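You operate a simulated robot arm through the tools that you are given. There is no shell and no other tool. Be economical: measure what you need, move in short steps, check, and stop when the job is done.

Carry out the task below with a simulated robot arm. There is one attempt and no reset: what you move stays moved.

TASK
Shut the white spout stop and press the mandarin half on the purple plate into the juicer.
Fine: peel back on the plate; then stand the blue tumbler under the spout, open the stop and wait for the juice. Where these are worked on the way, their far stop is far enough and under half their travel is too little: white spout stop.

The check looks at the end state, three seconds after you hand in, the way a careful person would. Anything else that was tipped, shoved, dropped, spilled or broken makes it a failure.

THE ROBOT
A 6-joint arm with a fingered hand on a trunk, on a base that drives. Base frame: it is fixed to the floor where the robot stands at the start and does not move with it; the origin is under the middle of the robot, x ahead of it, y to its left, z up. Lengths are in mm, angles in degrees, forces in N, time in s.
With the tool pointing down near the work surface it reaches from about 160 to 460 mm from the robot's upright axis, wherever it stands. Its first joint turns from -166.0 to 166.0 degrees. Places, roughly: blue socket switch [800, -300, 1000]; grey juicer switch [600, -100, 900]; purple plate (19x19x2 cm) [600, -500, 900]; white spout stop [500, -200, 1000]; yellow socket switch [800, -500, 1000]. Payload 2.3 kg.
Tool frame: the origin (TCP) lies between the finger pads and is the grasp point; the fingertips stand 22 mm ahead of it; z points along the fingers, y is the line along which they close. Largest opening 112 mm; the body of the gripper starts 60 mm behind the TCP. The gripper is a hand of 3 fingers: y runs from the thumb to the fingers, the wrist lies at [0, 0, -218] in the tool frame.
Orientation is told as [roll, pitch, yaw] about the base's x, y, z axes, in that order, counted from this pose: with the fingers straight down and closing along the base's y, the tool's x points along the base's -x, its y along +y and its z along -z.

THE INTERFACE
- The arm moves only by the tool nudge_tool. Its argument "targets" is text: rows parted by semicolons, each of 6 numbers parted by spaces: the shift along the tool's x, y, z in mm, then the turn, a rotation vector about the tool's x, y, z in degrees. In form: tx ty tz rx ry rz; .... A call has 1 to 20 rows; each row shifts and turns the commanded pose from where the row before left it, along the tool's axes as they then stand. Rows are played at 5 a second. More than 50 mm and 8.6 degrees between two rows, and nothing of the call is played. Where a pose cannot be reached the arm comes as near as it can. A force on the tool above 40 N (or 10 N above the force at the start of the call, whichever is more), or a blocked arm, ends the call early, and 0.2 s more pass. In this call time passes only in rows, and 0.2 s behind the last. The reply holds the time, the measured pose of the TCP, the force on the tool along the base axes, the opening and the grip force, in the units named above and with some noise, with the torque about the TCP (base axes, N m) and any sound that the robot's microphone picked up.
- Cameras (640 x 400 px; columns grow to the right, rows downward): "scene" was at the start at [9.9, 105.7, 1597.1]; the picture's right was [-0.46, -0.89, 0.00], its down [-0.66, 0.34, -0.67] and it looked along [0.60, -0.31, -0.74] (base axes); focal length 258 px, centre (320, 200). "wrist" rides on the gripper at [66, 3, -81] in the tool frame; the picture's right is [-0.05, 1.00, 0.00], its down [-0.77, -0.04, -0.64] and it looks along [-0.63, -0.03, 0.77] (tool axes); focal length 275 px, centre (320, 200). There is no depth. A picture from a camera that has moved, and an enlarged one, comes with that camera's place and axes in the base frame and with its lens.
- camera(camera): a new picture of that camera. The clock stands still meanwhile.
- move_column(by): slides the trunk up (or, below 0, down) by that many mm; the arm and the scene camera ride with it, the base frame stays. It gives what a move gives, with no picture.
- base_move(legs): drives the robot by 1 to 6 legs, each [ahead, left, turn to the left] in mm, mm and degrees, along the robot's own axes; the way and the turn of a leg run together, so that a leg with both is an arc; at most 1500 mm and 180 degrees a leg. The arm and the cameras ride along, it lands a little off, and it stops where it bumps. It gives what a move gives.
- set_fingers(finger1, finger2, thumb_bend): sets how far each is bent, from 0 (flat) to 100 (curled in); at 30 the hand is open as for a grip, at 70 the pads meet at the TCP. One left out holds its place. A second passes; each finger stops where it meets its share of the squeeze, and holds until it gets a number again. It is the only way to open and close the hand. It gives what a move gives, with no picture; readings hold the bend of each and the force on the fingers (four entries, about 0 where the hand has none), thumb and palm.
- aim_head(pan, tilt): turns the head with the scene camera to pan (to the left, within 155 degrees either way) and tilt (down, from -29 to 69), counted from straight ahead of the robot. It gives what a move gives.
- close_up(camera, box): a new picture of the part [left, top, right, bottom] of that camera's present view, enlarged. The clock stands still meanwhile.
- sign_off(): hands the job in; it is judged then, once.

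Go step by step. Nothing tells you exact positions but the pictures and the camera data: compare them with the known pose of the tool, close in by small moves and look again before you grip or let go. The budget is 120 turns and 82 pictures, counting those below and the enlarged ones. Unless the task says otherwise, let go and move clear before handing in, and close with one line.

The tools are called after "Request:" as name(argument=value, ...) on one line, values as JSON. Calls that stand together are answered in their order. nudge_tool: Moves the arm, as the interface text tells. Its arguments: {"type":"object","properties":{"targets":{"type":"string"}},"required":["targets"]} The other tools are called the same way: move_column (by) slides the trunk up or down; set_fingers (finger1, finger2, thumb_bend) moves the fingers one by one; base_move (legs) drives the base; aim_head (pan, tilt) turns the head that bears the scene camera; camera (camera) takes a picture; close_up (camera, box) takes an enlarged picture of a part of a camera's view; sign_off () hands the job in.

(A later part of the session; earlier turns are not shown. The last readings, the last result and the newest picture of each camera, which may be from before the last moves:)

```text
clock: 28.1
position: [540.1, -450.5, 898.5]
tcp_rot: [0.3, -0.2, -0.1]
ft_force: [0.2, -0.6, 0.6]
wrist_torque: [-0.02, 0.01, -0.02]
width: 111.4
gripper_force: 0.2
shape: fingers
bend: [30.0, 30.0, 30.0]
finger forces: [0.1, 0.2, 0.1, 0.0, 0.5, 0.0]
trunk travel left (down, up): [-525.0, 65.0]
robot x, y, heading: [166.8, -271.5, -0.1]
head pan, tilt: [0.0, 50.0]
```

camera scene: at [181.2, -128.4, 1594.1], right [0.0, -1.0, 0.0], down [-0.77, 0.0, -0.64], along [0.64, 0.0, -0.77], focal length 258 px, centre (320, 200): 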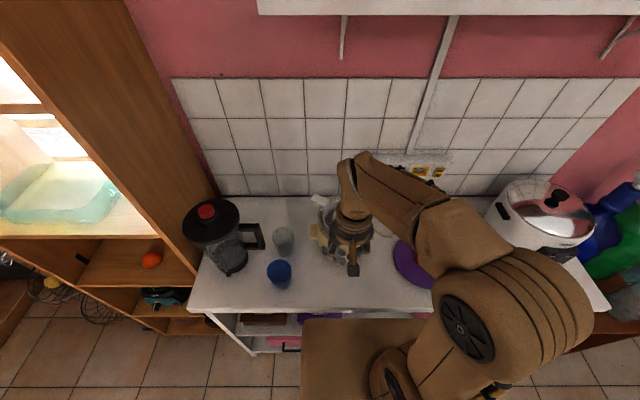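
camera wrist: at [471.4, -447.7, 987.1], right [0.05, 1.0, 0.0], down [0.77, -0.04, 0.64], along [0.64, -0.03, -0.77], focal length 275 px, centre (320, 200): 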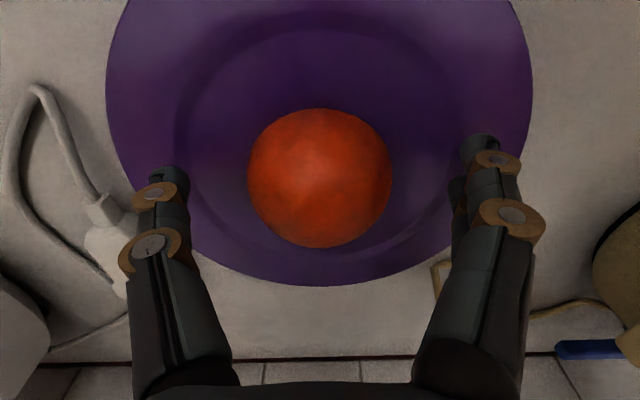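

The thumb just feels the plate. Closing on the mandarin gently.

Request:
nudge_tool(targets="0 0 -1 0 0 0")

Request:
set_fingers(finger1=54, finger2=54, thumb_bend=54)

Request:
camera(camera="wrist")

```text
clock: 28.5
position: [540.0, -450.4, 899.9]
tcp_rot: [0.2, -0.2, 0.0]
ft_force: [0.5, 0.1, 0.8]
wrist_torque: [0.01, 0.01, 0.0]
width: 111.4
gripper_force: 0.0
shape: fingers
bend: [30.0, 30.0, 30.0]
finger forces: [0.1, 0.0, 0.1, 0.1, 0.0, 0.0]
trunk travel left (down, up): [-525.0, 65.0]
robot x, y, heading: [162.9, -273.7, 0.1]
head pan, tilt: [0.0, 50.0]
```

```text
clock: 29.1
position: [539.3, -449.3, 904.3]
tcp_rot: [-0.2, -0.7, -0.1]
ft_force: [-0.9, 1.8, 32.9]
wrist_torque: [0.5, 0.12, -0.15]
width: 60.9
gripper_force: 16.2
shape: fingers
bend: [49.0, 50.0, 52.0]
finger forces: [12.5, 9.2, 0.0, 0.0, 11.2, 0.0]
trunk travel left (down, up): [-525.0, 65.0]
robot x, y, heading: [164.7, -267.7, 0.2]
head pan, tilt: [0.0, 50.0]
stopped: the force on the tool passed its limit at 42 N (the readings are from after the stop); the commanded pose is now the measured one
```

```text
41 pictures are left
camera wrist: at [471.0, -445.6, 981.9], right [0.05, 1.0, 0.0], down [0.76, -0.04, 0.65], along [0.65, -0.03, -0.76], focal length 275 px, centre (320, 200)
```

wrist: 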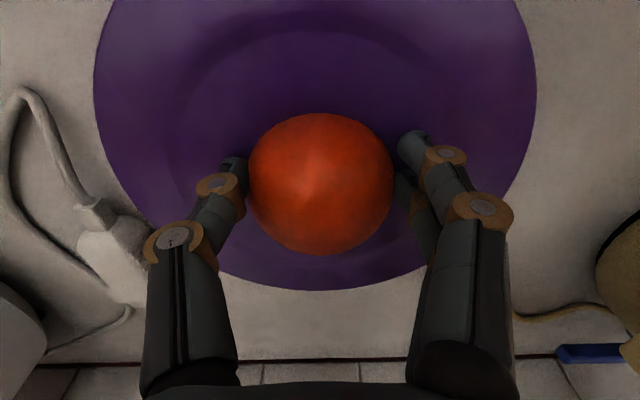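

The tips sweep down as they curl and press the plate, so I'll rise a few mm to relieve it, then finish the grip.

Request:
nudge_tool(targets="0 0 -2 0 0 0; 0 0 -2 0 0 0; 0 0 -2 0 0 0")

```text
clock: 29.9
position: [540.7, -450.3, 905.9]
tcp_rot: [0.1, -0.3, -0.2]
ft_force: [-0.2, 0.2, -2.0]
wrist_torque: [-0.01, 0.0, 0.01]
width: 50.0
gripper_force: 2.7
shape: fingers
bend: [53.0, 50.0, 52.0]
finger forces: [0.5, 2.3, 0.1, 0.0, 2.7, 0.0]
trunk travel left (down, up): [-525.0, 65.0]
robot x, y, heading: [162.4, -271.0, 0.1]
head pan, tilt: [0.0, 50.0]
```

Request:
set_fingers(finger1=60, finger2=60, thumb_bend=60)

Request:
camera(camera="wrist")

```text
clock: 30.9
position: [540.7, -450.1, 905.9]
tcp_rot: [0.1, -0.4, -0.1]
ft_force: [0.4, 0.2, -0.1]
wrist_torque: [-0.01, 0.01, 0.0]
width: 46.7
gripper_force: 8.3
shape: fingers
bend: [55.0, 51.0, 55.0]
finger forces: [2.7, 5.3, 0.0, 0.1, 8.2, 0.0]
trunk travel left (down, up): [-525.0, 65.0]
robot x, y, heading: [161.8, -268.5, -0.1]
head pan, tilt: [0.0, 50.0]
```

```text
40 pictures are left
camera wrist: at [473.4, -447.0, 985.8], right [0.05, 1.0, 0.0], down [0.77, -0.04, 0.64], along [0.64, -0.03, -0.77], focal length 275 px, centre (320, 200)
```

wrist: 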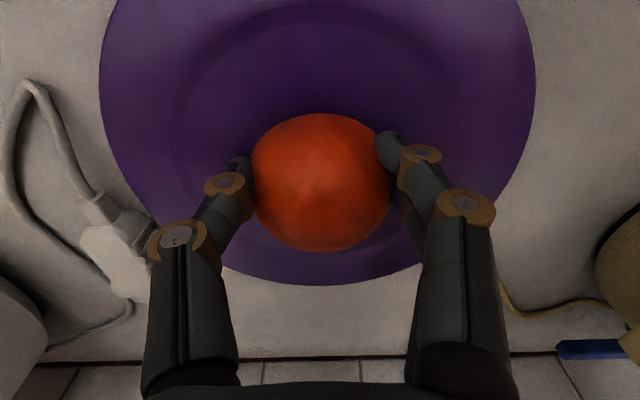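

Grip is 8 N and holding. Test lift of 20 mm.

Request:
nudge_tool(targets="0 0 -5 0 0 0; 0 0 -7 0 0 0; 0 0 -8 0 0 0; 0 0 -20 0 0 0")

Request:
camera(camera="wrist")

```text
clock: 31.9
position: [539.7, -449.7, 946.6]
tcp_rot: [0.1, -0.3, 0.0]
ft_force: [0.2, -0.1, -0.1]
wrist_torque: [-0.01, 0.0, 0.01]
width: 46.6
gripper_force: 7.3
shape: fingers
bend: [55.0, 51.0, 55.0]
finger forces: [2.8, 5.5, 0.0, 0.1, 8.1, 0.0]
trunk travel left (down, up): [-525.0, 65.0]
robot x, y, heading: [162.9, -270.0, 0.1]
head pan, tilt: [0.0, 50.0]
```

```text
39 pictures are left
camera wrist: at [472.2, -446.8, 1025.6], right [0.05, 1.0, 0.0], down [0.77, -0.04, 0.64], along [0.64, -0.03, -0.77], focal length 275 px, centre (320, 200)
```

wrist: 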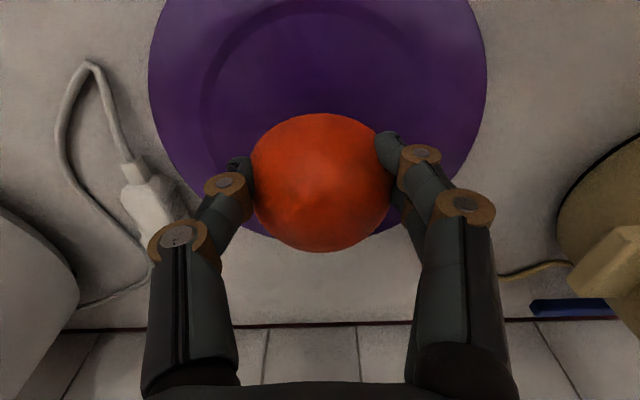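

It's held. I'll raise to z≈1130 and carry it toward the juicer, stopping short in front of it to check reach and centring.

Request:
move_column(by=60)

Request:
nudge_tool(targets="0 0 -42 0 0 0; 0 0 -42 0 0 0; 0 0 -42 0 0 0; 0 40 0 0 0 0; 0 40 0 0 0 0; 0 40 0 0 0 0; 0 40 0 0 0 0; 0 40 0 0 0 0; 0 40 0 0 0 0; 0 20 0 0 0 0")

Request:
camera(camera="wrist")

```text
clock: 32.9
position: [539.8, -449.7, 1006.8]
tcp_rot: [0.2, -0.4, -0.1]
ft_force: [-0.2, -0.1, -1.0]
wrist_torque: [-0.03, 0.02, 0.01]
width: 46.9
gripper_force: 8.4
shape: fingers
bend: [55.0, 51.0, 55.0]
finger forces: [2.8, 5.5, 0.0, 0.0, 8.1, 0.0]
trunk travel left (down, up): [-585.0, 5.0]
robot x, y, heading: [166.3, -269.1, -0.1]
head pan, tilt: [0.0, 50.0]
```

```text
clock: 35.1
position: [541.2, -188.6, 1133.0]
tcp_rot: [0.0, -0.4, -0.2]
ft_force: [0.6, -0.4, -0.8]
wrist_torque: [-0.01, 0.01, 0.01]
width: 45.4
gripper_force: 8.1
shape: fingers
bend: [56.0, 51.0, 55.0]
finger forces: [2.8, 5.4, 0.1, 0.1, 7.8, 0.0]
trunk travel left (down, up): [-585.0, 5.0]
robot x, y, heading: [166.2, -268.6, 0.1]
head pan, tilt: [0.0, 50.0]
```

```text
38 pictures are left
camera wrist: at [472.3, -186.0, 1211.2], right [0.05, 1.0, 0.0], down [0.77, -0.04, 0.64], along [0.64, -0.03, -0.77], focal length 275 px, centre (320, 200)
```

wrist: 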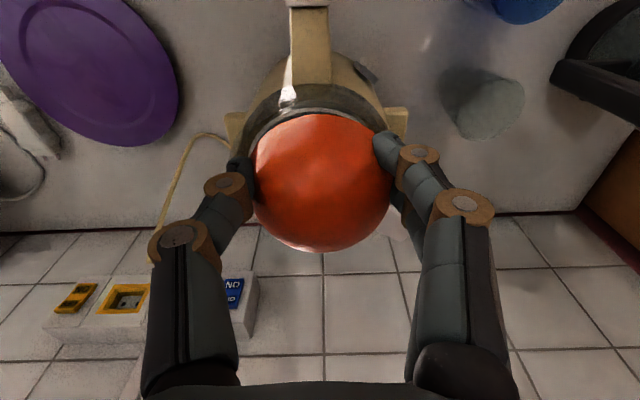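

Refined cone tip ≈(602,-192,1055). I'll move the mandarin over it with clearance above the tip and check with the scene camera.

Request:
nudge_tool(targets="-30 -2 0 0 0 0; -27 -1 0 0 0 0")

Request:
close_up(camera="scene", box=[270, 150, 430, 270])

Request:
camera(camera="wrist")

```text
clock: 35.7
position: [598.3, -195.2, 1131.4]
tcp_rot: [0.1, -0.3, -0.1]
ft_force: [0.4, 0.4, -0.7]
wrist_torque: [0.03, 0.02, -0.01]
width: 45.6
gripper_force: 8.2
shape: fingers
bend: [56.0, 51.0, 55.0]
finger forces: [2.9, 5.5, 0.1, 0.0, 7.8, 0.0]
trunk travel left (down, up): [-585.0, 5.0]
robot x, y, heading: [162.2, -271.0, -0.1]
head pan, tilt: [0.0, 50.0]
```

```text
3.33 times, centred on (350, 210) of scene
camera zoom: at [182.0, -128.4, 1654.1], right [0.0, -1.0, 0.0], down [-0.77, 0.0, -0.64], along [0.64, 0.0, -0.77], focal length 861 px, centre (220, 167)
```

zoom: 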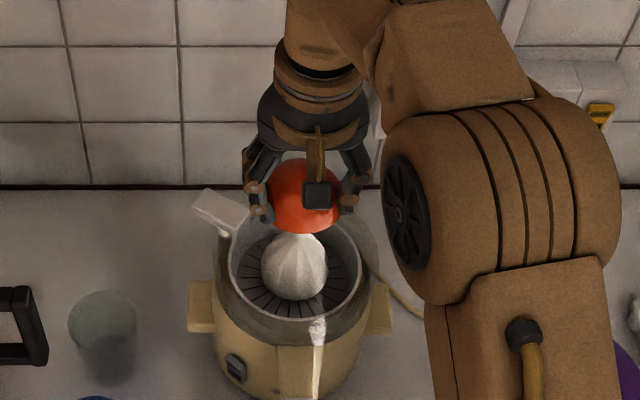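

```text
36 pictures are left
camera wrist: at [529.8, -191.5, 1210.7], right [0.05, 1.0, 0.0], down [0.77, -0.04, 0.64], along [0.64, -0.03, -0.77], focal length 275 px, centre (320, 200)
```

wrist: 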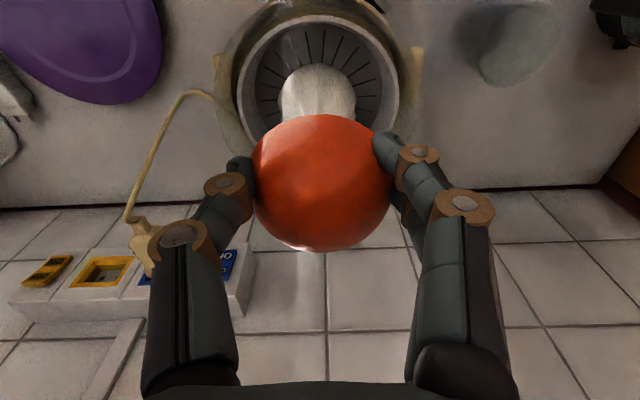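

The alignment looks good laterally. I'll zoom the wrist view for a precise fore-aft fix of the ring against the mandarin.

Request:
close_up(camera="wrist", box=[200, 0, 440, 150])

```text
2.67 times, centred on (320, 75) of wrist
camera zoom: at [529.8, -191.5, 1210.7], right [0.05, 1.0, 0.0], down [0.77, -0.04, 0.64], along [0.64, -0.03, -0.77], focal length 734 px, centre (320, 533)
```

zoom: 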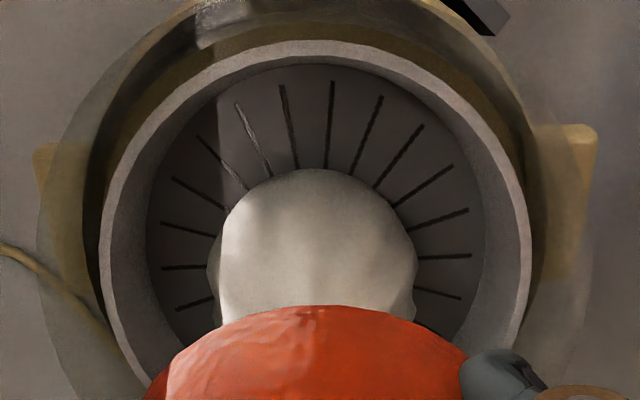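

Using the radial slots, the cone axis is at (609,-195), tip z≈1050. I'll shift 7 mm forward and descend toward contact.

Request:
nudge_tool(targets="-7.5 0 0 0 0 0; 0 0 20 0 0 0; 0 0 10 0 0 0; 0 0 5 0 0 0; 0 0 4 0 0 0")

Request:
close_up(camera="scene", box=[270, 150, 430, 270])

```text
clock: 36.9
position: [605.0, -193.0, 1093.1]
tcp_rot: [0.1, -0.4, -0.1]
ft_force: [0.7, -0.8, -0.8]
wrist_torque: [0.0, 0.0, 0.01]
width: 45.4
gripper_force: 7.9
shape: fingers
bend: [56.0, 51.0, 55.0]
finger forces: [2.8, 5.2, 0.0, 0.0, 7.7, 0.1]
trunk travel left (down, up): [-585.0, 5.0]
robot x, y, heading: [166.8, -267.3, 0.2]
head pan, tilt: [0.0, 50.0]
```

```text
3.33 times, centred on (350, 210) of scene
camera zoom: at [181.4, -128.4, 1654.1], right [0.0, -1.0, 0.0], down [-0.77, 0.0, -0.64], along [0.64, 0.0, -0.77], focal length 861 px, centre (220, 167)
```

zoom: 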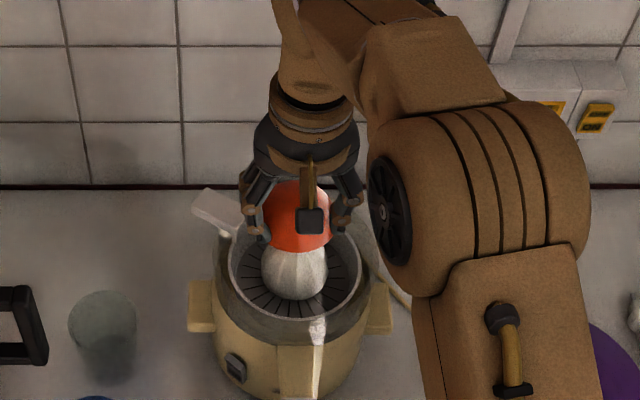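

Aligned. Descending onto the cone.

Request:
nudge_tool(targets="0 0 4 0 0 0; 0 0 4 0 0 0; 0 0 3 0 0 0; 0 0 3 0 0 0")

```text
clock: 37.9
position: [604.9, -193.9, 1080.9]
tcp_rot: [0.0, -0.3, -0.2]
ft_force: [-1.2, -0.2, -0.5]
wrist_torque: [-0.05, 0.01, -0.01]
width: 45.4
gripper_force: 7.5
shape: fingers
bend: [56.0, 51.0, 55.0]
finger forces: [2.8, 5.4, 0.0, 0.1, 7.7, 0.1]
trunk travel left (down, up): [-585.0, 5.0]
robot x, y, heading: [167.1, -272.7, 0.2]
head pan, tilt: [0.0, 50.0]
```

Request:
nudge_tool(targets="0 0 3 0 0 0; 0 0 3 0 0 0; 0 0 3 0 0 0")

```text
clock: 38.7
position: [605.3, -195.0, 1072.1]
tcp_rot: [0.1, -0.3, -0.1]
ft_force: [0.4, 0.0, -0.5]
wrist_torque: [0.0, 0.0, 0.01]
width: 45.4
gripper_force: 8.5
shape: fingers
bend: [56.0, 51.0, 55.0]
finger forces: [2.8, 5.5, 0.1, 0.1, 7.7, 0.0]
trunk travel left (down, up): [-585.0, 5.0]
robot x, y, heading: [161.1, -270.7, 0.1]
head pan, tilt: [0.0, 50.0]
```

Request:
nudge_tool(targets="0 0 3 0 0 0; 0 0 3 0 0 0; 0 0 3 0 0 0")

Request:
close_up(camera="scene", box=[270, 180, 390, 270])

```text
clock: 39.5
position: [605.3, -193.2, 1062.3]
tcp_rot: [0.1, -0.3, -0.2]
ft_force: [0.1, 0.5, -0.7]
wrist_torque: [0.0, 0.03, -0.01]
width: 45.6
gripper_force: 7.9
shape: fingers
bend: [56.0, 51.0, 55.0]
finger forces: [2.8, 5.3, 0.0, 0.1, 7.6, 0.0]
trunk travel left (down, up): [-585.0, 5.0]
robot x, y, heading: [162.9, -270.6, -0.3]
head pan, tilt: [0.0, 50.0]
```

```text
4.44 times, centred on (330, 225) of scene
camera zoom: at [181.4, -128.3, 1654.1], right [0.0, -1.0, 0.0], down [-0.77, 0.0, -0.64], along [0.64, 0.0, -0.77], focal length 1148 px, centre (276, 89)
```

zoom: 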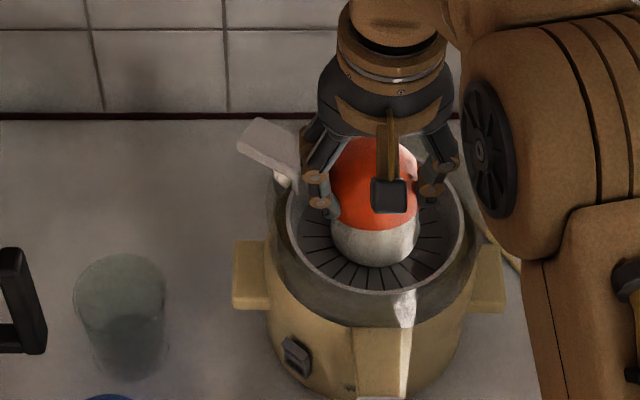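

No resistance yet though the mandarin is over the cone. Continuing down.

Request:
nudge_tool(targets="0 0 3 0 0 0; 0 0 3 0 0 0; 0 0 2 0 0 0")

```text
clock: 40.3
position: [604.8, -193.0, 1054.2]
tcp_rot: [0.2, -0.4, -0.1]
ft_force: [-0.5, 0.2, -0.5]
wrist_torque: [0.01, 0.01, -0.03]
width: 45.4
gripper_force: 8.0
shape: fingers
bend: [56.0, 51.0, 55.0]
finger forces: [2.9, 5.4, 0.0, 0.0, 7.9, 0.1]
trunk travel left (down, up): [-585.0, 5.0]
robot x, y, heading: [166.4, -269.5, -0.2]
head pan, tilt: [0.0, 50.0]
```

Request:
nudge_tool(targets="0 0 2 0 0 0; 0 0 2 0 0 0; 0 0 2 0 0 0")

Request:
close_up(camera="scene", box=[300, 190, 380, 250])

Request:
close_up(camera="wrist", box=[140, 0, 500, 260])

```text
clock: 41.1
position: [604.8, -193.6, 1046.8]
tcp_rot: [0.1, -0.3, -0.1]
ft_force: [-0.8, -1.1, 2.0]
wrist_torque: [-0.08, 0.04, -0.01]
width: 45.7
gripper_force: 8.9
shape: fingers
bend: [56.0, 51.0, 55.0]
finger forces: [2.9, 5.1, 0.0, 0.0, 9.1, 0.1]
trunk travel left (down, up): [-585.0, 5.0]
robot x, y, heading: [165.6, -269.2, -0.2]
head pan, tilt: [0.0, 50.0]
```

```text
6.67 times, centred on (340, 220) of scene
camera zoom: at [180.7, -128.9, 1654.2], right [0.0, -1.0, 0.0], down [-0.77, 0.0, -0.64], along [0.64, 0.0, -0.77], focal length 1721 px, centre (187, 67)
```

zoom: 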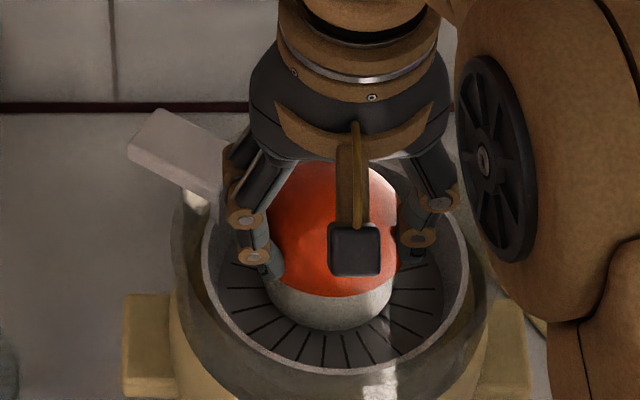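

```text
1.54 times, centred on (320, 130) of wrist
camera zoom: at [537.3, -190.3, 1127.3], right [0.05, 1.0, 0.0], down [0.77, -0.04, 0.64], along [0.64, -0.03, -0.77], focal length 424 px, centre (320, 308)
```

zoom: 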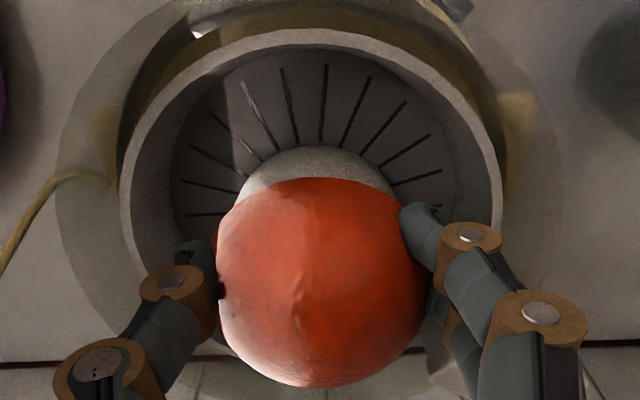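

First contact at TCP z≈1047 (2 N). Pressing in 2 mm steps and listening.

Request:
nudge_tool(targets="0 0 2 0 0 0; 0 0 2 0 0 0")

```text
clock: 41.7
position: [605.1, -193.0, 1043.4]
tcp_rot: [0.1, -0.4, 0.0]
ft_force: [-0.7, -2.1, 5.1]
wrist_torque: [-0.12, 0.02, -0.03]
width: 45.5
gripper_force: 9.0
shape: fingers
bend: [57.0, 52.0, 55.0]
finger forces: [2.7, 5.3, 0.0, 0.0, 9.8, 0.1]
trunk travel left (down, up): [-585.0, 5.0]
robot x, y, heading: [161.6, -270.6, 0.2]
head pan, tilt: [0.0, 50.0]
```

Request:
nudge_tool(targets="0 0 2 0 0 0; 0 0 2 0 0 0; 0 0 2 0 0 0")

```text
clock: 42.5
position: [603.9, -193.7, 1039.0]
tcp_rot: [0.2, -0.6, -0.1]
ft_force: [1.5, 0.7, 20.4]
wrist_torque: [0.0, -0.08, -0.01]
width: 45.8
gripper_force: 12.1
shape: fingers
bend: [57.0, 53.0, 56.0]
finger forces: [4.6, 7.9, 0.0, 0.1, 11.5, 0.1]
trunk travel left (down, up): [-585.0, 5.0]
robot x, y, heading: [165.3, -270.9, 0.0]
head pan, tilt: [0.0, 50.0]
```

20 N pressing with no motor sound, so the juicer isn't powered. I'll ease off and examine the grey switch again.

Request:
nudge_tool(targets="0 0 -3 0 0 0; 0 0 -3 0 0 0; 0 0 -2 0 0 0")

Request:
close_up(camera="scene", box=[322, 245, 346, 265])

```text
clock: 43.3
position: [604.7, -194.1, 1045.8]
tcp_rot: [0.1, -0.4, -0.2]
ft_force: [-0.8, -1.2, 1.0]
wrist_torque: [0.0, -0.03, -0.02]
width: 45.3
gripper_force: 8.5
shape: fingers
bend: [57.0, 53.0, 56.0]
finger forces: [3.2, 5.7, 0.0, 0.0, 8.9, 0.0]
trunk travel left (down, up): [-585.0, 5.0]
robot x, y, heading: [165.1, -269.0, 0.1]
head pan, tilt: [0.0, 50.0]
```

```text
16.00 times, centred on (334, 255) of scene
camera zoom: at [180.8, -128.8, 1654.0], right [0.0, -1.0, 0.0], down [-0.77, 0.0, -0.64], along [0.64, 0.0, -0.77], focal length 4131 px, centre (96, -680)
```

zoom: 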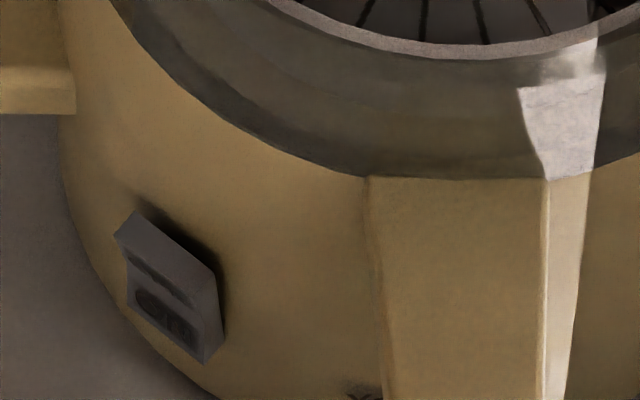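

The grey rocker's OFF end stands proud and its ON end is in, so it seems to be on; perhaps the motor starts only on a firmer press. I'll press harder and hold, in small steps under the 40 N limit.

Request:
nudge_tool(targets="0 0 3 0 0 0; 0 0 3 0 0 0; 0 0 2 0 0 0; 0 0 1.5 0 0 0; 0 0 1.5 0 0 0; 0 0 0 0 0 0; 0 0 0 0 0 0; 0 0 0 0 0 0; 0 0 0 0 0 0; 0 0 0 0 0 0")

Request:
close_up(camera="wrist", box=[140, 0, 500, 260])

```text
clock: 45.5
position: [603.8, -193.6, 1037.0]
tcp_rot: [0.1, -0.4, 0.0]
ft_force: [0.9, -1.2, 20.3]
wrist_torque: [-0.07, -0.05, 0.0]
width: 46.1
gripper_force: 12.5
shape: fingers
bend: [58.0, 53.0, 56.0]
finger forces: [4.2, 8.1, 0.1, 0.0, 12.2, 0.1]
trunk travel left (down, up): [-585.0, 5.0]
robot x, y, heading: [164.2, -266.8, -0.1]
head pan, tilt: [0.0, 50.0]
```

```text
1.54 times, centred on (320, 130) of wrist
camera zoom: at [535.2, -190.2, 1115.7], right [0.05, 1.0, 0.0], down [0.77, -0.04, 0.64], along [0.64, -0.03, -0.77], focal length 424 px, centre (320, 308)
```

zoom: 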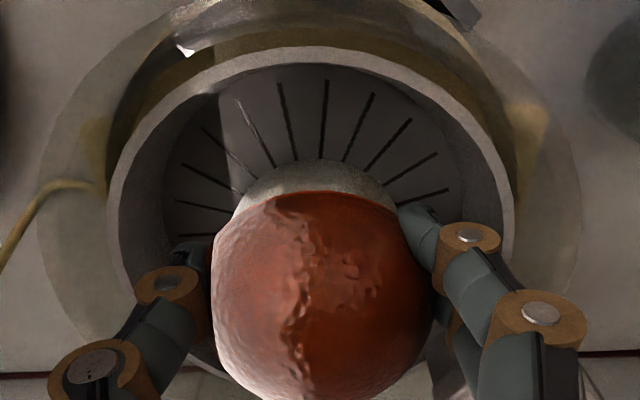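

The peel has turned darker and wrinkled — it is being squeezed. I'll press and hold a little longer to finish, then inspect.

Request:
nudge_tool(targets="0 0 1.5 0 0 0; 0 0 1.5 0 0 0; 0 0 0 0 0 0; 0 0 0 0 0 0; 0 0 0 0 0 0; 0 0 0 0 0 0; 0 0 0 0 0 0; 0 0 0 0 0 0; 0 0 0 0 0 0; 0 0 0 0 0 0; 0 0 0 0 0 0; 0 0 0 0 0 0; 0 0 0 0 0 0; 0 0 0 0 0 0; 0 0 0 0 0 0")

Request:
close_up(camera="wrist", box=[140, 0, 500, 260])

```text
clock: 48.7
position: [604.4, -193.2, 1032.6]
tcp_rot: [0.1, -0.4, -0.2]
ft_force: [-6.8, 1.9, 6.1]
wrist_torque: [0.07, 0.06, -0.01]
width: 45.5
gripper_force: 10.5
shape: fingers
bend: [57.0, 52.0, 56.0]
finger forces: [5.3, 7.2, 0.0, 0.0, 8.9, 0.0]
trunk travel left (down, up): [-585.0, 5.0]
robot x, y, heading: [165.6, -270.4, -0.1]
head pan, tilt: [0.0, 50.0]
```

```text
1.54 times, centred on (320, 130) of wrist
camera zoom: at [535.4, -189.9, 1112.4], right [0.05, 1.0, 0.0], down [0.77, -0.04, 0.64], along [0.64, -0.03, -0.77], focal length 424 px, centre (320, 308)
```

zoom: 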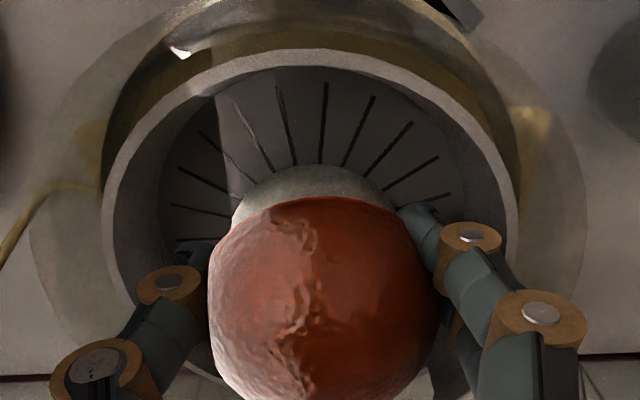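

It yields as it is pressed (force fell to 6 N). Pressing a few mm further and holding.

Request:
nudge_tool(targets="0 0 1.5 0 0 0; 0 0 1.5 0 0 0; 0 0 1.5 0 0 0; 0 0 1.5 0 0 0; 0 0 0 0 0 0; 0 0 0 0 0 0; 0 0 0 0 0 0; 0 0 0 0 0 0; 0 0 0 0 0 0; 0 0 0 0 0 0; 0 0 0 0 0 0; 0 0 0 0 0 0; 0 0 0 0 0 0; 0 0 0 0 0 0")

```text
clock: 51.7
position: [604.2, -193.8, 1027.7]
tcp_rot: [0.0, -0.5, -0.1]
ft_force: [-3.9, -1.0, 5.5]
wrist_torque: [-0.06, 0.04, -0.06]
width: 42.7
gripper_force: 8.0
shape: fingers
bend: [57.0, 52.0, 56.0]
finger forces: [2.7, 5.1, 0.1, 0.0, 8.8, 0.1]
trunk travel left (down, up): [-585.0, 5.0]
robot x, y, heading: [160.4, -271.4, 0.0]
head pan, tilt: [0.0, 50.0]
```

Request:
nudge_tool(targets="0 0 1.5 0 0 0; 0 0 1.5 0 0 0; 0 0 1.5 0 0 0; 0 0 1.5 0 0 0; 0 0 0 0 0 0; 0 0 0 0 0 0; 0 0 0 0 0 0; 0 0 0 0 0 0")

Request:
close_up(camera="wrist", box=[140, 0, 500, 260])

Request:
close_up(camera="scene", box=[300, 190, 380, 250])

```text
clock: 53.5
position: [604.6, -194.3, 1021.1]
tcp_rot: [0.1, -0.5, -0.1]
ft_force: [-3.3, -1.0, 16.8]
wrist_torque: [-0.19, 0.04, -0.12]
width: 42.3
gripper_force: 10.4
shape: fingers
bend: [58.0, 54.0, 57.0]
finger forces: [3.9, 5.4, 0.0, 0.0, 11.8, 0.1]
trunk travel left (down, up): [-585.0, 5.0]
robot x, y, heading: [166.4, -270.4, 0.0]
head pan, tilt: [0.0, 50.0]
```

```text
1.54 times, centred on (320, 130) of wrist
camera zoom: at [535.6, -190.7, 1100.7], right [0.05, 1.0, 0.0], down [0.76, -0.04, 0.64], along [0.64, -0.03, -0.77], focal length 424 px, centre (320, 308)
```

zoom: 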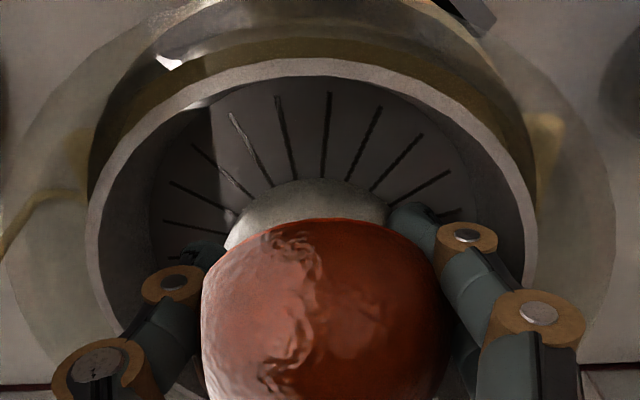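

```text
6.67 times, centred on (340, 220) of scene
camera zoom: at [177.2, -129.1, 1654.3], right [0.0, -1.0, 0.0], down [-0.76, 0.0, -0.64], along [0.64, 0.0, -0.76], focal length 1721 px, centre (187, 67)
```

zoom: 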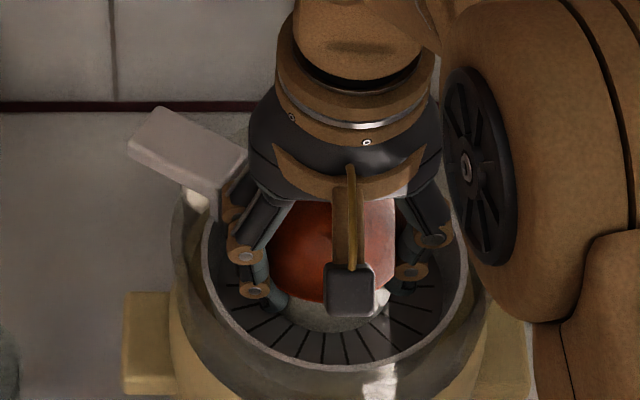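

The fingertips are near the sieve floor now, and the peel is fully collapsed. I'll hold briefly, then lift the peel and look.

Request:
nudge_tool(targets="0 0 0 0 0 0; 0 0 0 0 0 0; 0 0 0 0 0 0; 0 0 0 0 0 0; 0 0 0 0 0 0; 0 0 -4 0 0 0; 0 0 -8 0 0 0; 0 0 -15 0 0 0; 0 0 -30 0 0 0; 0 0 -40 0 0 0; 0 0 -30 0 0 0")

Request:
camera(camera="wrist")

Request:
close_up(camera="scene", box=[270, 180, 390, 270])

```text
clock: 55.9
position: [603.6, -191.5, 1147.9]
tcp_rot: [0.1, -0.4, 0.0]
ft_force: [-0.1, -0.2, -0.9]
wrist_torque: [0.01, 0.0, -0.01]
width: 41.1
gripper_force: 7.1
shape: fingers
bend: [57.0, 53.0, 56.0]
finger forces: [1.3, 5.9, 0.1, 0.0, 7.2, 0.0]
trunk travel left (down, up): [-585.0, 5.0]
robot x, y, heading: [163.9, -269.2, 0.2]
head pan, tilt: [0.0, 50.0]
```

```text
25 pictures are left
camera wrist: at [535.9, -189.1, 1226.4], right [0.05, 1.0, 0.0], down [0.77, -0.04, 0.64], along [0.64, -0.03, -0.77], focal length 275 px, centre (320, 200)
```

wrist: 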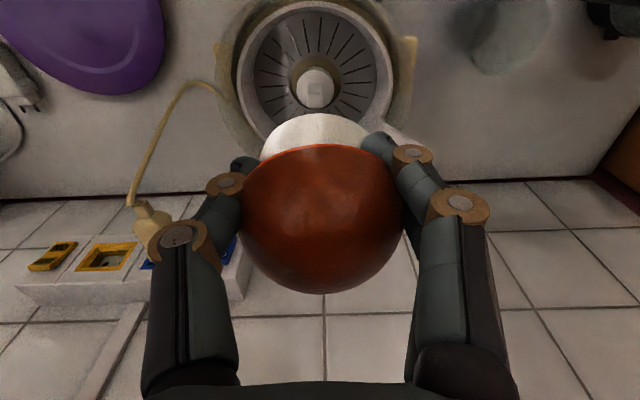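

```text
4.44 times, centred on (330, 225) of scene
camera zoom: at [181.3, -128.2, 1654.1], right [0.0, -1.0, 0.0], down [-0.77, 0.0, -0.64], along [0.64, 0.0, -0.77], focal length 1148 px, centre (276, 89)
```

zoom: 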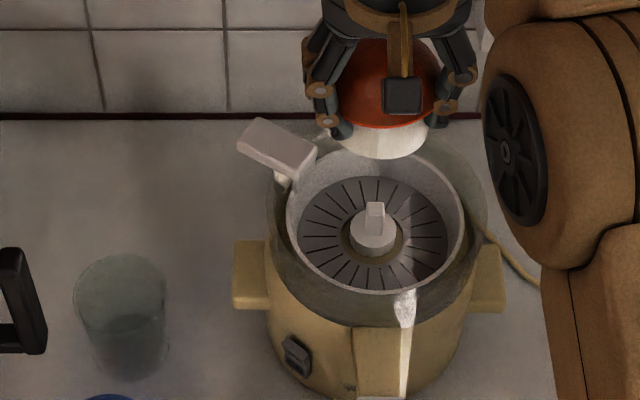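

The cone came up with the peel — the fingertips had clasped it too. I'll retrace straight down to reseat the cone on its spindle, slowly at the end.

Request:
nudge_tool(targets="0 0 30 0 0 0; 0 0 30 0 0 0; 0 0 20 0 0 0; 0 0 10 0 0 0; 0 0 5 0 0 0")

Request:
close_up(camera="scene", box=[300, 190, 380, 250])

```text
clock: 57.1
position: [605.3, -194.2, 1052.2]
tcp_rot: [0.1, -0.4, -0.2]
ft_force: [-0.8, -0.7, 0.7]
wrist_torque: [-0.07, 0.0, 0.01]
width: 40.7
gripper_force: 7.5
shape: fingers
bend: [58.0, 53.0, 56.0]
finger forces: [1.3, 5.8, 0.0, 0.0, 8.6, 0.1]
trunk travel left (down, up): [-585.0, 5.0]
robot x, y, heading: [164.2, -270.5, -0.2]
head pan, tilt: [0.0, 50.0]
```

```text
6.67 times, centred on (340, 220) of scene
camera zoom: at [180.6, -128.9, 1654.2], right [0.0, -1.0, 0.0], down [-0.77, 0.0, -0.64], along [0.64, 0.0, -0.77], focal length 1721 px, centre (187, 67)
```

zoom: 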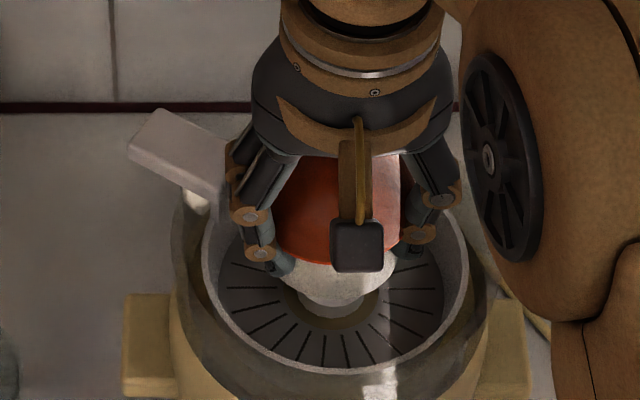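

Cone is concentric with the spindle. Lowering the rest slowly.

Request:
nudge_tool(targets="0 0 6 0 0 0; 0 0 5 0 0 0; 0 0 5 0 0 0; 0 0 4 0 0 0; 0 0 3 0 0 0; 0 0 3 0 0 0; 0 0 2 0 0 0")

```text
clock: 58.7
position: [602.2, -193.7, 1024.7]
tcp_rot: [0.3, -0.5, -0.2]
ft_force: [-8.7, -2.5, 9.0]
wrist_torque: [-0.12, 0.13, -0.11]
width: 41.2
gripper_force: 10.7
shape: fingers
bend: [58.0, 54.0, 56.0]
finger forces: [3.0, 6.0, 0.0, 0.1, 12.8, 0.0]
trunk travel left (down, up): [-585.0, 5.0]
robot x, y, heading: [162.4, -270.3, -0.3]
head pan, tilt: [0.0, 50.0]
```

Request:
nudge_tool(targets="0 0 1.5 0 0 0; 0 0 1.5 0 0 0; 0 0 1 0 0 0")

Request:
close_up(camera="scene", box=[300, 190, 380, 250])

```text
clock: 59.5
position: [601.7, -193.8, 1020.9]
tcp_rot: [0.0, -0.6, -0.1]
ft_force: [-6.5, -0.8, 20.3]
wrist_torque: [-0.12, 0.04, -0.05]
width: 42.3
gripper_force: 11.6
shape: fingers
bend: [59.0, 54.0, 56.0]
finger forces: [4.1, 7.0, 0.0, 0.0, 13.1, 0.0]
trunk travel left (down, up): [-585.0, 5.0]
robot x, y, heading: [166.0, -269.6, 0.0]
head pan, tilt: [0.0, 50.0]
```

```text
6.67 times, centred on (340, 220) of scene
camera zoom: at [175.8, -129.2, 1654.4], right [0.0, -1.0, 0.0], down [-0.76, 0.0, -0.65], along [0.65, 0.0, -0.76], focal length 1721 px, centre (187, 67)
```

zoom: 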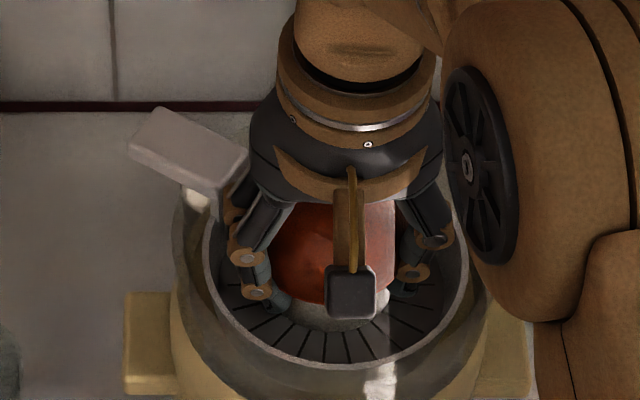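

It is seated again (same view as when pressed). I'll open the fingers just enough, rise 10 mm so the tips take only the peel, and look.

Request:
set_fingers(finger1=47, finger2=46, thumb_bend=46)

Request:
nudge_tool(targets="0 0 -4 0 0 0; 0 0 -4 0 0 0; 0 0 -2 0 0 0")

Request:
camera(camera="wrist")

Request:
close_up(camera="scene", box=[300, 190, 380, 250])

```text
clock: 60.5
position: [605.8, -193.5, 1019.9]
tcp_rot: [0.1, -0.3, 0.0]
ft_force: [-0.5, 0.1, 0.3]
wrist_torque: [-0.04, -0.02, 0.04]
width: 64.5
gripper_force: 0.2
shape: fingers
bend: [47.0, 47.0, 46.0]
finger forces: [0.1, 0.4, 0.0, 0.0, 0.0, 0.1]
trunk travel left (down, up): [-585.0, 5.0]
robot x, y, heading: [165.8, -267.8, 0.2]
head pan, tilt: [0.0, 50.0]
```

```text
clock: 61.3
position: [606.4, -192.3, 1029.8]
tcp_rot: [0.1, -0.4, -0.1]
ft_force: [-0.2, 0.3, 0.1]
wrist_torque: [-0.03, -0.01, -0.01]
width: 64.5
gripper_force: 0.0
shape: fingers
bend: [47.0, 46.0, 46.0]
finger forces: [0.0, 0.1, 0.0, 0.1, 0.0, 0.0]
trunk travel left (down, up): [-585.0, 5.0]
robot x, y, heading: [167.0, -270.1, -0.1]
head pan, tilt: [0.0, 50.0]
```

```text
21 pictures are left
camera wrist: at [537.5, -190.4, 1108.7], right [0.05, 1.0, 0.0], down [0.77, -0.04, 0.64], along [0.64, -0.03, -0.77], focal length 275 px, centre (320, 200)
```

wrist: 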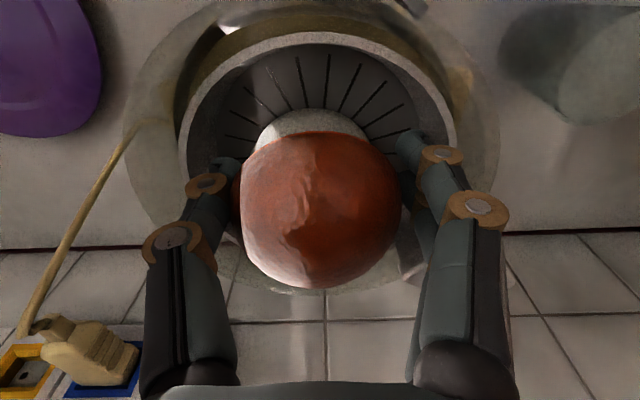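

```text
6.67 times, centred on (340, 220) of scene
camera zoom: at [181.2, -128.4, 1654.1], right [0.0, -1.0, 0.0], down [-0.77, 0.0, -0.64], along [0.64, 0.0, -0.77], focal length 1721 px, centre (187, 67)
```

zoom: 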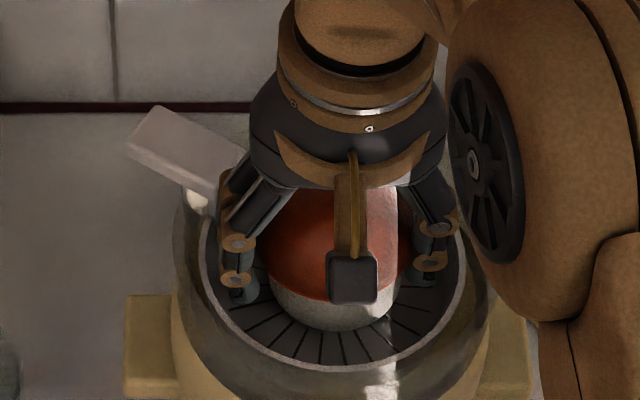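

The peel rim is at about z≈1020, so the tips must be higher: I'll raise to TCP z≈1052 (same relation as on the plate) and grip the peel.

Request:
nudge_tool(targets="0 0 -8 0 0 0; 0 0 -8 0 0 0; 0 0 -6 0 0 0")

Request:
set_fingers(finger1=62, finger2=62, thumb_bend=62)

Request:
close_up(camera="scene", box=[300, 190, 380, 250])

```text
clock: 62.1
position: [603.8, -192.9, 1052.7]
tcp_rot: [0.2, -0.3, 0.0]
ft_force: [0.6, 0.4, -0.4]
wrist_torque: [0.0, 0.02, 0.0]
width: 64.5
gripper_force: 0.0
shape: fingers
bend: [47.0, 46.0, 46.0]
finger forces: [0.0, 0.0, 0.0, 0.0, 0.1, 0.0]
trunk travel left (down, up): [-585.0, 5.0]
robot x, y, heading: [163.1, -272.4, -0.1]
head pan, tilt: [0.0, 50.0]
```

```text
clock: 63.1
position: [604.7, -193.5, 1052.0]
tcp_rot: [0.2, -0.5, 0.0]
ft_force: [-0.5, 0.3, 0.5]
wrist_torque: [-0.01, -0.01, -0.03]
width: 43.8
gripper_force: 9.2
shape: fingers
bend: [56.0, 52.0, 56.0]
finger forces: [2.9, 5.8, 0.0, 0.1, 9.3, 0.0]
trunk travel left (down, up): [-585.0, 5.0]
robot x, y, heading: [166.7, -270.6, -0.2]
head pan, tilt: [0.0, 50.0]
```

```text
6.67 times, centred on (340, 220) of scene
camera zoom: at [181.1, -128.4, 1654.1], right [0.0, -1.0, 0.0], down [-0.77, 0.0, -0.64], along [0.64, 0.0, -0.77], focal length 1721 px, centre (187, 67)
```

zoom: 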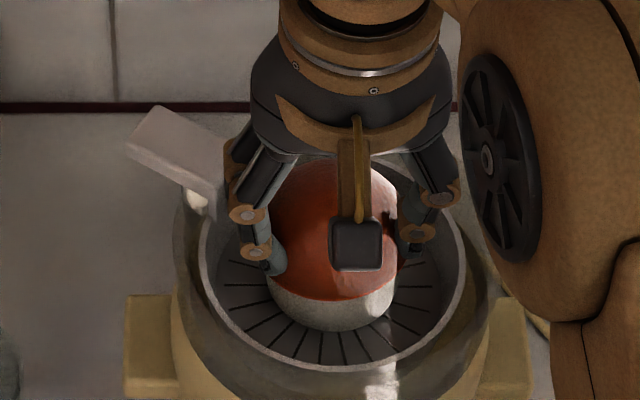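

Grip matches the original plate grip. Lifting slowly.

Request:
nudge_tool(targets="0 0 -4 0 0 0; 0 0 -5 0 0 0; 0 0 -6 0 0 0; 0 0 -15 0 0 0; 0 0 -20 0 0 0")

Request:
close_up(camera="scene", box=[270, 180, 390, 270])

```text
clock: 64.3
position: [604.1, -193.9, 1102.7]
tcp_rot: [0.2, -0.4, 0.0]
ft_force: [0.4, 0.7, -1.0]
wrist_torque: [-0.01, 0.01, 0.01]
width: 43.4
gripper_force: 8.2
shape: fingers
bend: [57.0, 52.0, 56.0]
finger forces: [3.0, 5.3, 0.1, 0.1, 8.8, 0.0]
trunk travel left (down, up): [-585.0, 5.0]
robot x, y, heading: [161.8, -271.4, 0.0]
head pan, tilt: [0.0, 50.0]
```

```text
4.44 times, centred on (330, 225) of scene
camera zoom: at [181.1, -128.4, 1654.1], right [0.0, -1.0, 0.0], down [-0.77, 0.0, -0.64], along [0.64, 0.0, -0.77], focal length 1148 px, centre (276, 89)
```

zoom: 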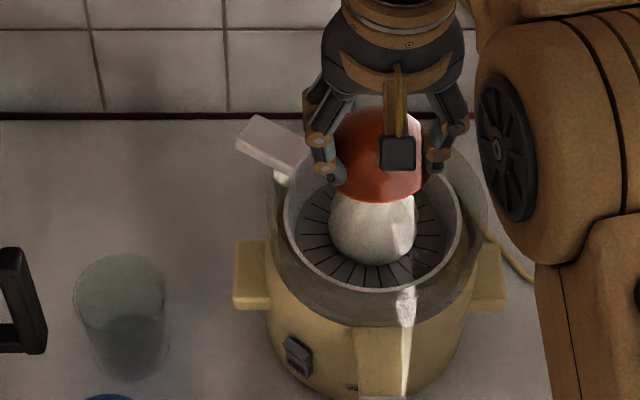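

The cone stays seated and the peel came away clean. Carrying the peel back to the plate the way it came.

Request:
nudge_tool(targets="0 0 -30 0 0 0; 32 0 0 0 0 0; 32 0 0 0 0 0; 0 -43 0 0 0 0; 0 -43 0 0 0 0; 0 -43 0 0 0 0; 0 -43 0 0 0 0; 0 -43 0 0 0 0; 0 -42 0 0 0 0; 0 0 42 0 0 0; 0 0 42 0 0 0; 0 0 42 0 0 0; 0 0 30 0 0 0; 0 0 30 0 0 0")

Request:
camera(camera="wrist")

```text
clock: 67.3
position: [542.0, -450.6, 945.3]
tcp_rot: [0.0, -0.5, -0.1]
ft_force: [-0.6, 0.1, -1.2]
wrist_torque: [-0.03, 0.02, 0.01]
width: 42.4
gripper_force: 8.6
shape: fingers
bend: [57.0, 52.0, 56.0]
finger forces: [3.0, 5.3, 0.0, 0.0, 8.2, 0.0]
trunk travel left (down, up): [-585.0, 5.0]
robot x, y, heading: [164.5, -270.8, 0.0]
head pan, tilt: [0.0, 50.0]
```

```text
17 pictures are left
camera wrist: at [473.7, -446.6, 1023.5], right [0.05, 1.0, 0.0], down [0.77, -0.04, 0.64], along [0.64, -0.03, -0.77], focal length 275 px, centre (320, 200)
```

wrist: 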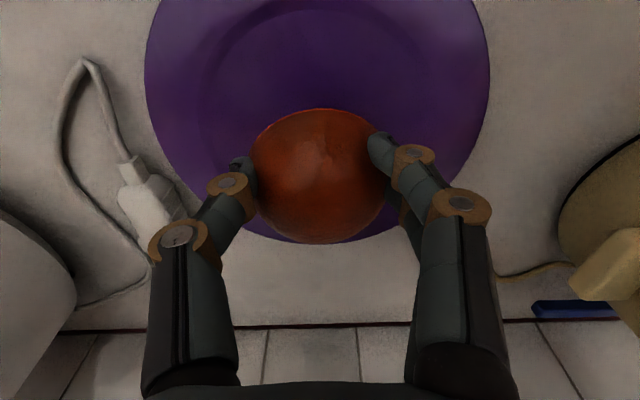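

Over the plate at the same spot. Lowering until it rests, then releasing.

Request:
nudge_tool(targets="0 0 15 0 0 0; 0 0 12 0 0 0; 0 0 5 0 0 0; 0 0 3 0 0 0; 0 0 2 0 0 0")

```text
clock: 68.5
position: [540.6, -450.6, 907.7]
tcp_rot: [0.2, -0.5, -0.1]
ft_force: [-0.5, -0.6, 9.5]
wrist_torque: [0.35, -0.02, 0.04]
width: 42.4
gripper_force: 11.7
shape: fingers
bend: [59.0, 54.0, 56.0]
finger forces: [4.6, 8.4, 0.0, 0.0, 10.1, 0.0]
trunk travel left (down, up): [-585.0, 5.0]
robot x, y, heading: [167.7, -271.0, 0.2]
head pan, tilt: [0.0, 50.0]
```

It rests on the plate. Backing off 1 mm, opening and lifting clear.

Request:
nudge_tool(targets="0 0 -1.5 0 0 0")

Request:
set_fingers(finger1=32, finger2=32, thumb_bend=32)

Request:
nudge_tool(targets="0 0 -30 0 0 0; 0 0 -40 0 0 0; 0 0 -40 0 0 0; 0 0 -40 0 0 0; 0 0 -20 0 0 0; 40 0 0 0 0 0; 40 20 0 0 0 0; 0 45 0 0 0 0; 0 45 0 0 0 0; 0 45 0 0 0 0; 0 45 0 0 0 0; 0 45 0 0 0 0")

Request:
camera(camera="scene")

Request:
camera(camera="wrist")

```text
clock: 68.9
position: [542.3, -449.7, 910.3]
tcp_rot: [0.1, -0.4, -0.1]
ft_force: [-1.3, 0.5, 4.6]
wrist_torque: [0.19, -0.03, 0.04]
width: 42.2
gripper_force: 10.8
shape: fingers
bend: [59.0, 54.0, 56.0]
finger forces: [4.1, 8.3, 0.1, 0.1, 9.6, 0.0]
trunk travel left (down, up): [-585.0, 5.0]
robot x, y, heading: [166.3, -266.4, 0.0]
head pan, tilt: [0.0, 50.0]
```

```text
clock: 69.9
position: [541.2, -450.7, 910.2]
tcp_rot: [0.1, -0.4, -0.1]
ft_force: [0.2, 1.0, 0.4]
wrist_torque: [0.0, 0.01, -0.01]
width: 105.8
gripper_force: 0.0
shape: fingers
bend: [32.0, 32.0, 32.0]
finger forces: [0.1, 0.1, 0.1, 0.0, 0.0, 0.1]
trunk travel left (down, up): [-585.0, 5.0]
robot x, y, heading: [163.1, -272.8, 0.2]
head pan, tilt: [0.0, 50.0]
```

```text
clock: 72.5
position: [460.5, -202.3, 1081.5]
tcp_rot: [0.2, -0.5, -0.1]
ft_force: [0.0, -1.0, -0.6]
wrist_torque: [-0.07, -0.01, 0.0]
width: 105.7
gripper_force: 0.0
shape: fingers
bend: [32.0, 32.0, 32.0]
finger forces: [0.0, 0.1, 0.0, 0.1, 0.0, 0.0]
trunk travel left (down, up): [-585.0, 5.0]
robot x, y, heading: [161.8, -269.2, -0.0]
head pan, tilt: [0.0, 50.0]
```

```text
16 pictures are left
camera scene: at [181.2, -127.2, 1654.0], right [0.0, -1.0, 0.0], down [-0.77, 0.0, -0.64], along [0.64, 0.0, -0.77], focal length 258 px, centre (320, 200)
```

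scene: 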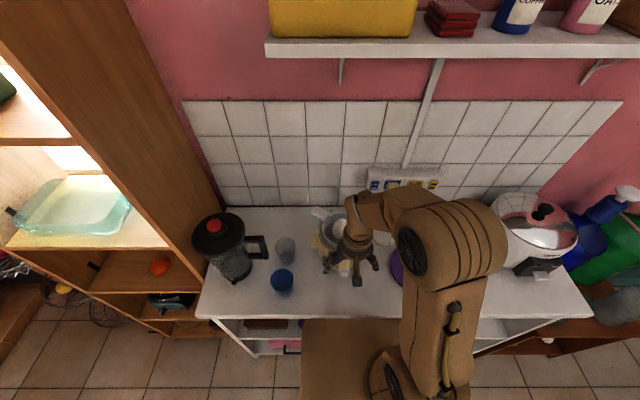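

```text
15 pictures are left
camera wrist: at [391.9, -200.4, 1160.9], right [0.05, 1.0, 0.0], down [0.77, -0.04, 0.64], along [0.64, -0.03, -0.77], focal length 275 px, centre (320, 200)
```

wrist: 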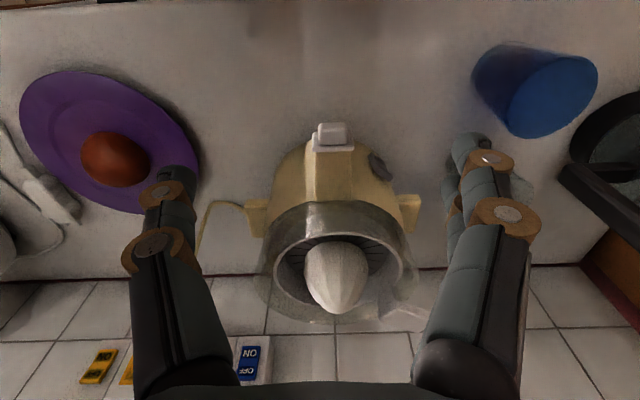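

Peel is back on the plate. Now the tumbler: I'll zoom on it.

Request:
close_up(camera="scene", box=[250, 230, 330, 290])

```text
6.67 times, centred on (290, 260) of scene
camera zoom: at [181.2, -127.2, 1654.0], right [0.0, -1.0, 0.0], down [-0.77, 0.0, -0.64], along [0.64, 0.0, -0.77], focal length 1721 px, centre (520, -200)
```

zoom: 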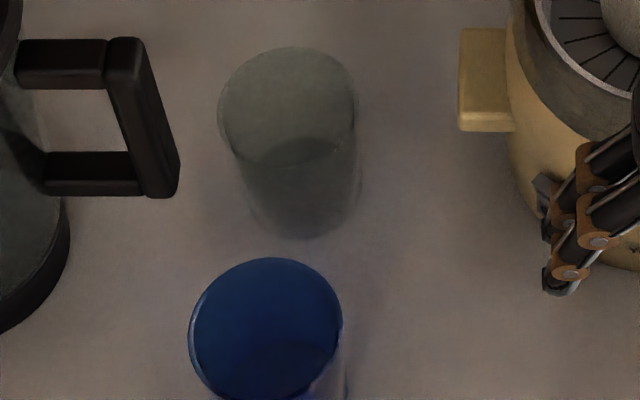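

Tumbler rim ≈(476,-20,946), Ø≈65, open at the top. To get it beneath the spout I'll hold it with the hand pitched ~50°, which needs the base further back; I'll back off and strafe left.

Request:
base_move(legs=[[-110, 0, 0], [0, 90, 0]])

Request:
nudge_tool(targets="0 35 0 0 -8.4 0; 0 35 0 0 -8.4 0; 0 0 0 0 -8.4 0; 0 0 0 0 -8.4 0; 0 0 0 0 -8.4 0; 0 0 0 0 -8.4 0")

```text
clock: 74.4
position: [351.9, -115.6, 1081.4]
tcp_rot: [0.0, -0.4, -0.2]
ft_force: [-0.5, -1.0, -0.1]
wrist_torque: [-0.01, 0.01, 0.03]
width: 105.9
gripper_force: 0.1
shape: fingers
bend: [32.0, 32.0, 32.0]
finger forces: [0.1, 0.0, 0.1, 0.0, 0.0, 0.0]
trunk travel left (down, up): [-585.0, 5.0]
robot x, y, heading: [55.2, -182.5, 0.1]
head pan, tilt: [0.0, 50.0]
```

```text
clock: 75.8
position: [368.6, -18.5, 1083.5]
tcp_rot: [0.1, -50.8, -0.3]
ft_force: [-0.1, -0.7, 0.7]
wrist_torque: [0.0, 0.01, 0.02]
width: 105.7
gripper_force: 0.1
shape: fingers
bend: [32.0, 32.0, 32.0]
finger forces: [0.1, 0.0, 0.0, 0.0, 0.1, 0.0]
out of reach, approached as far as the arm can: row 4, 5, 6
trunk travel left (down, up): [-585.0, 5.0]
robot x, y, heading: [54.4, -180.5, 0.1]
head pan, tilt: [0.0, 50.0]
```

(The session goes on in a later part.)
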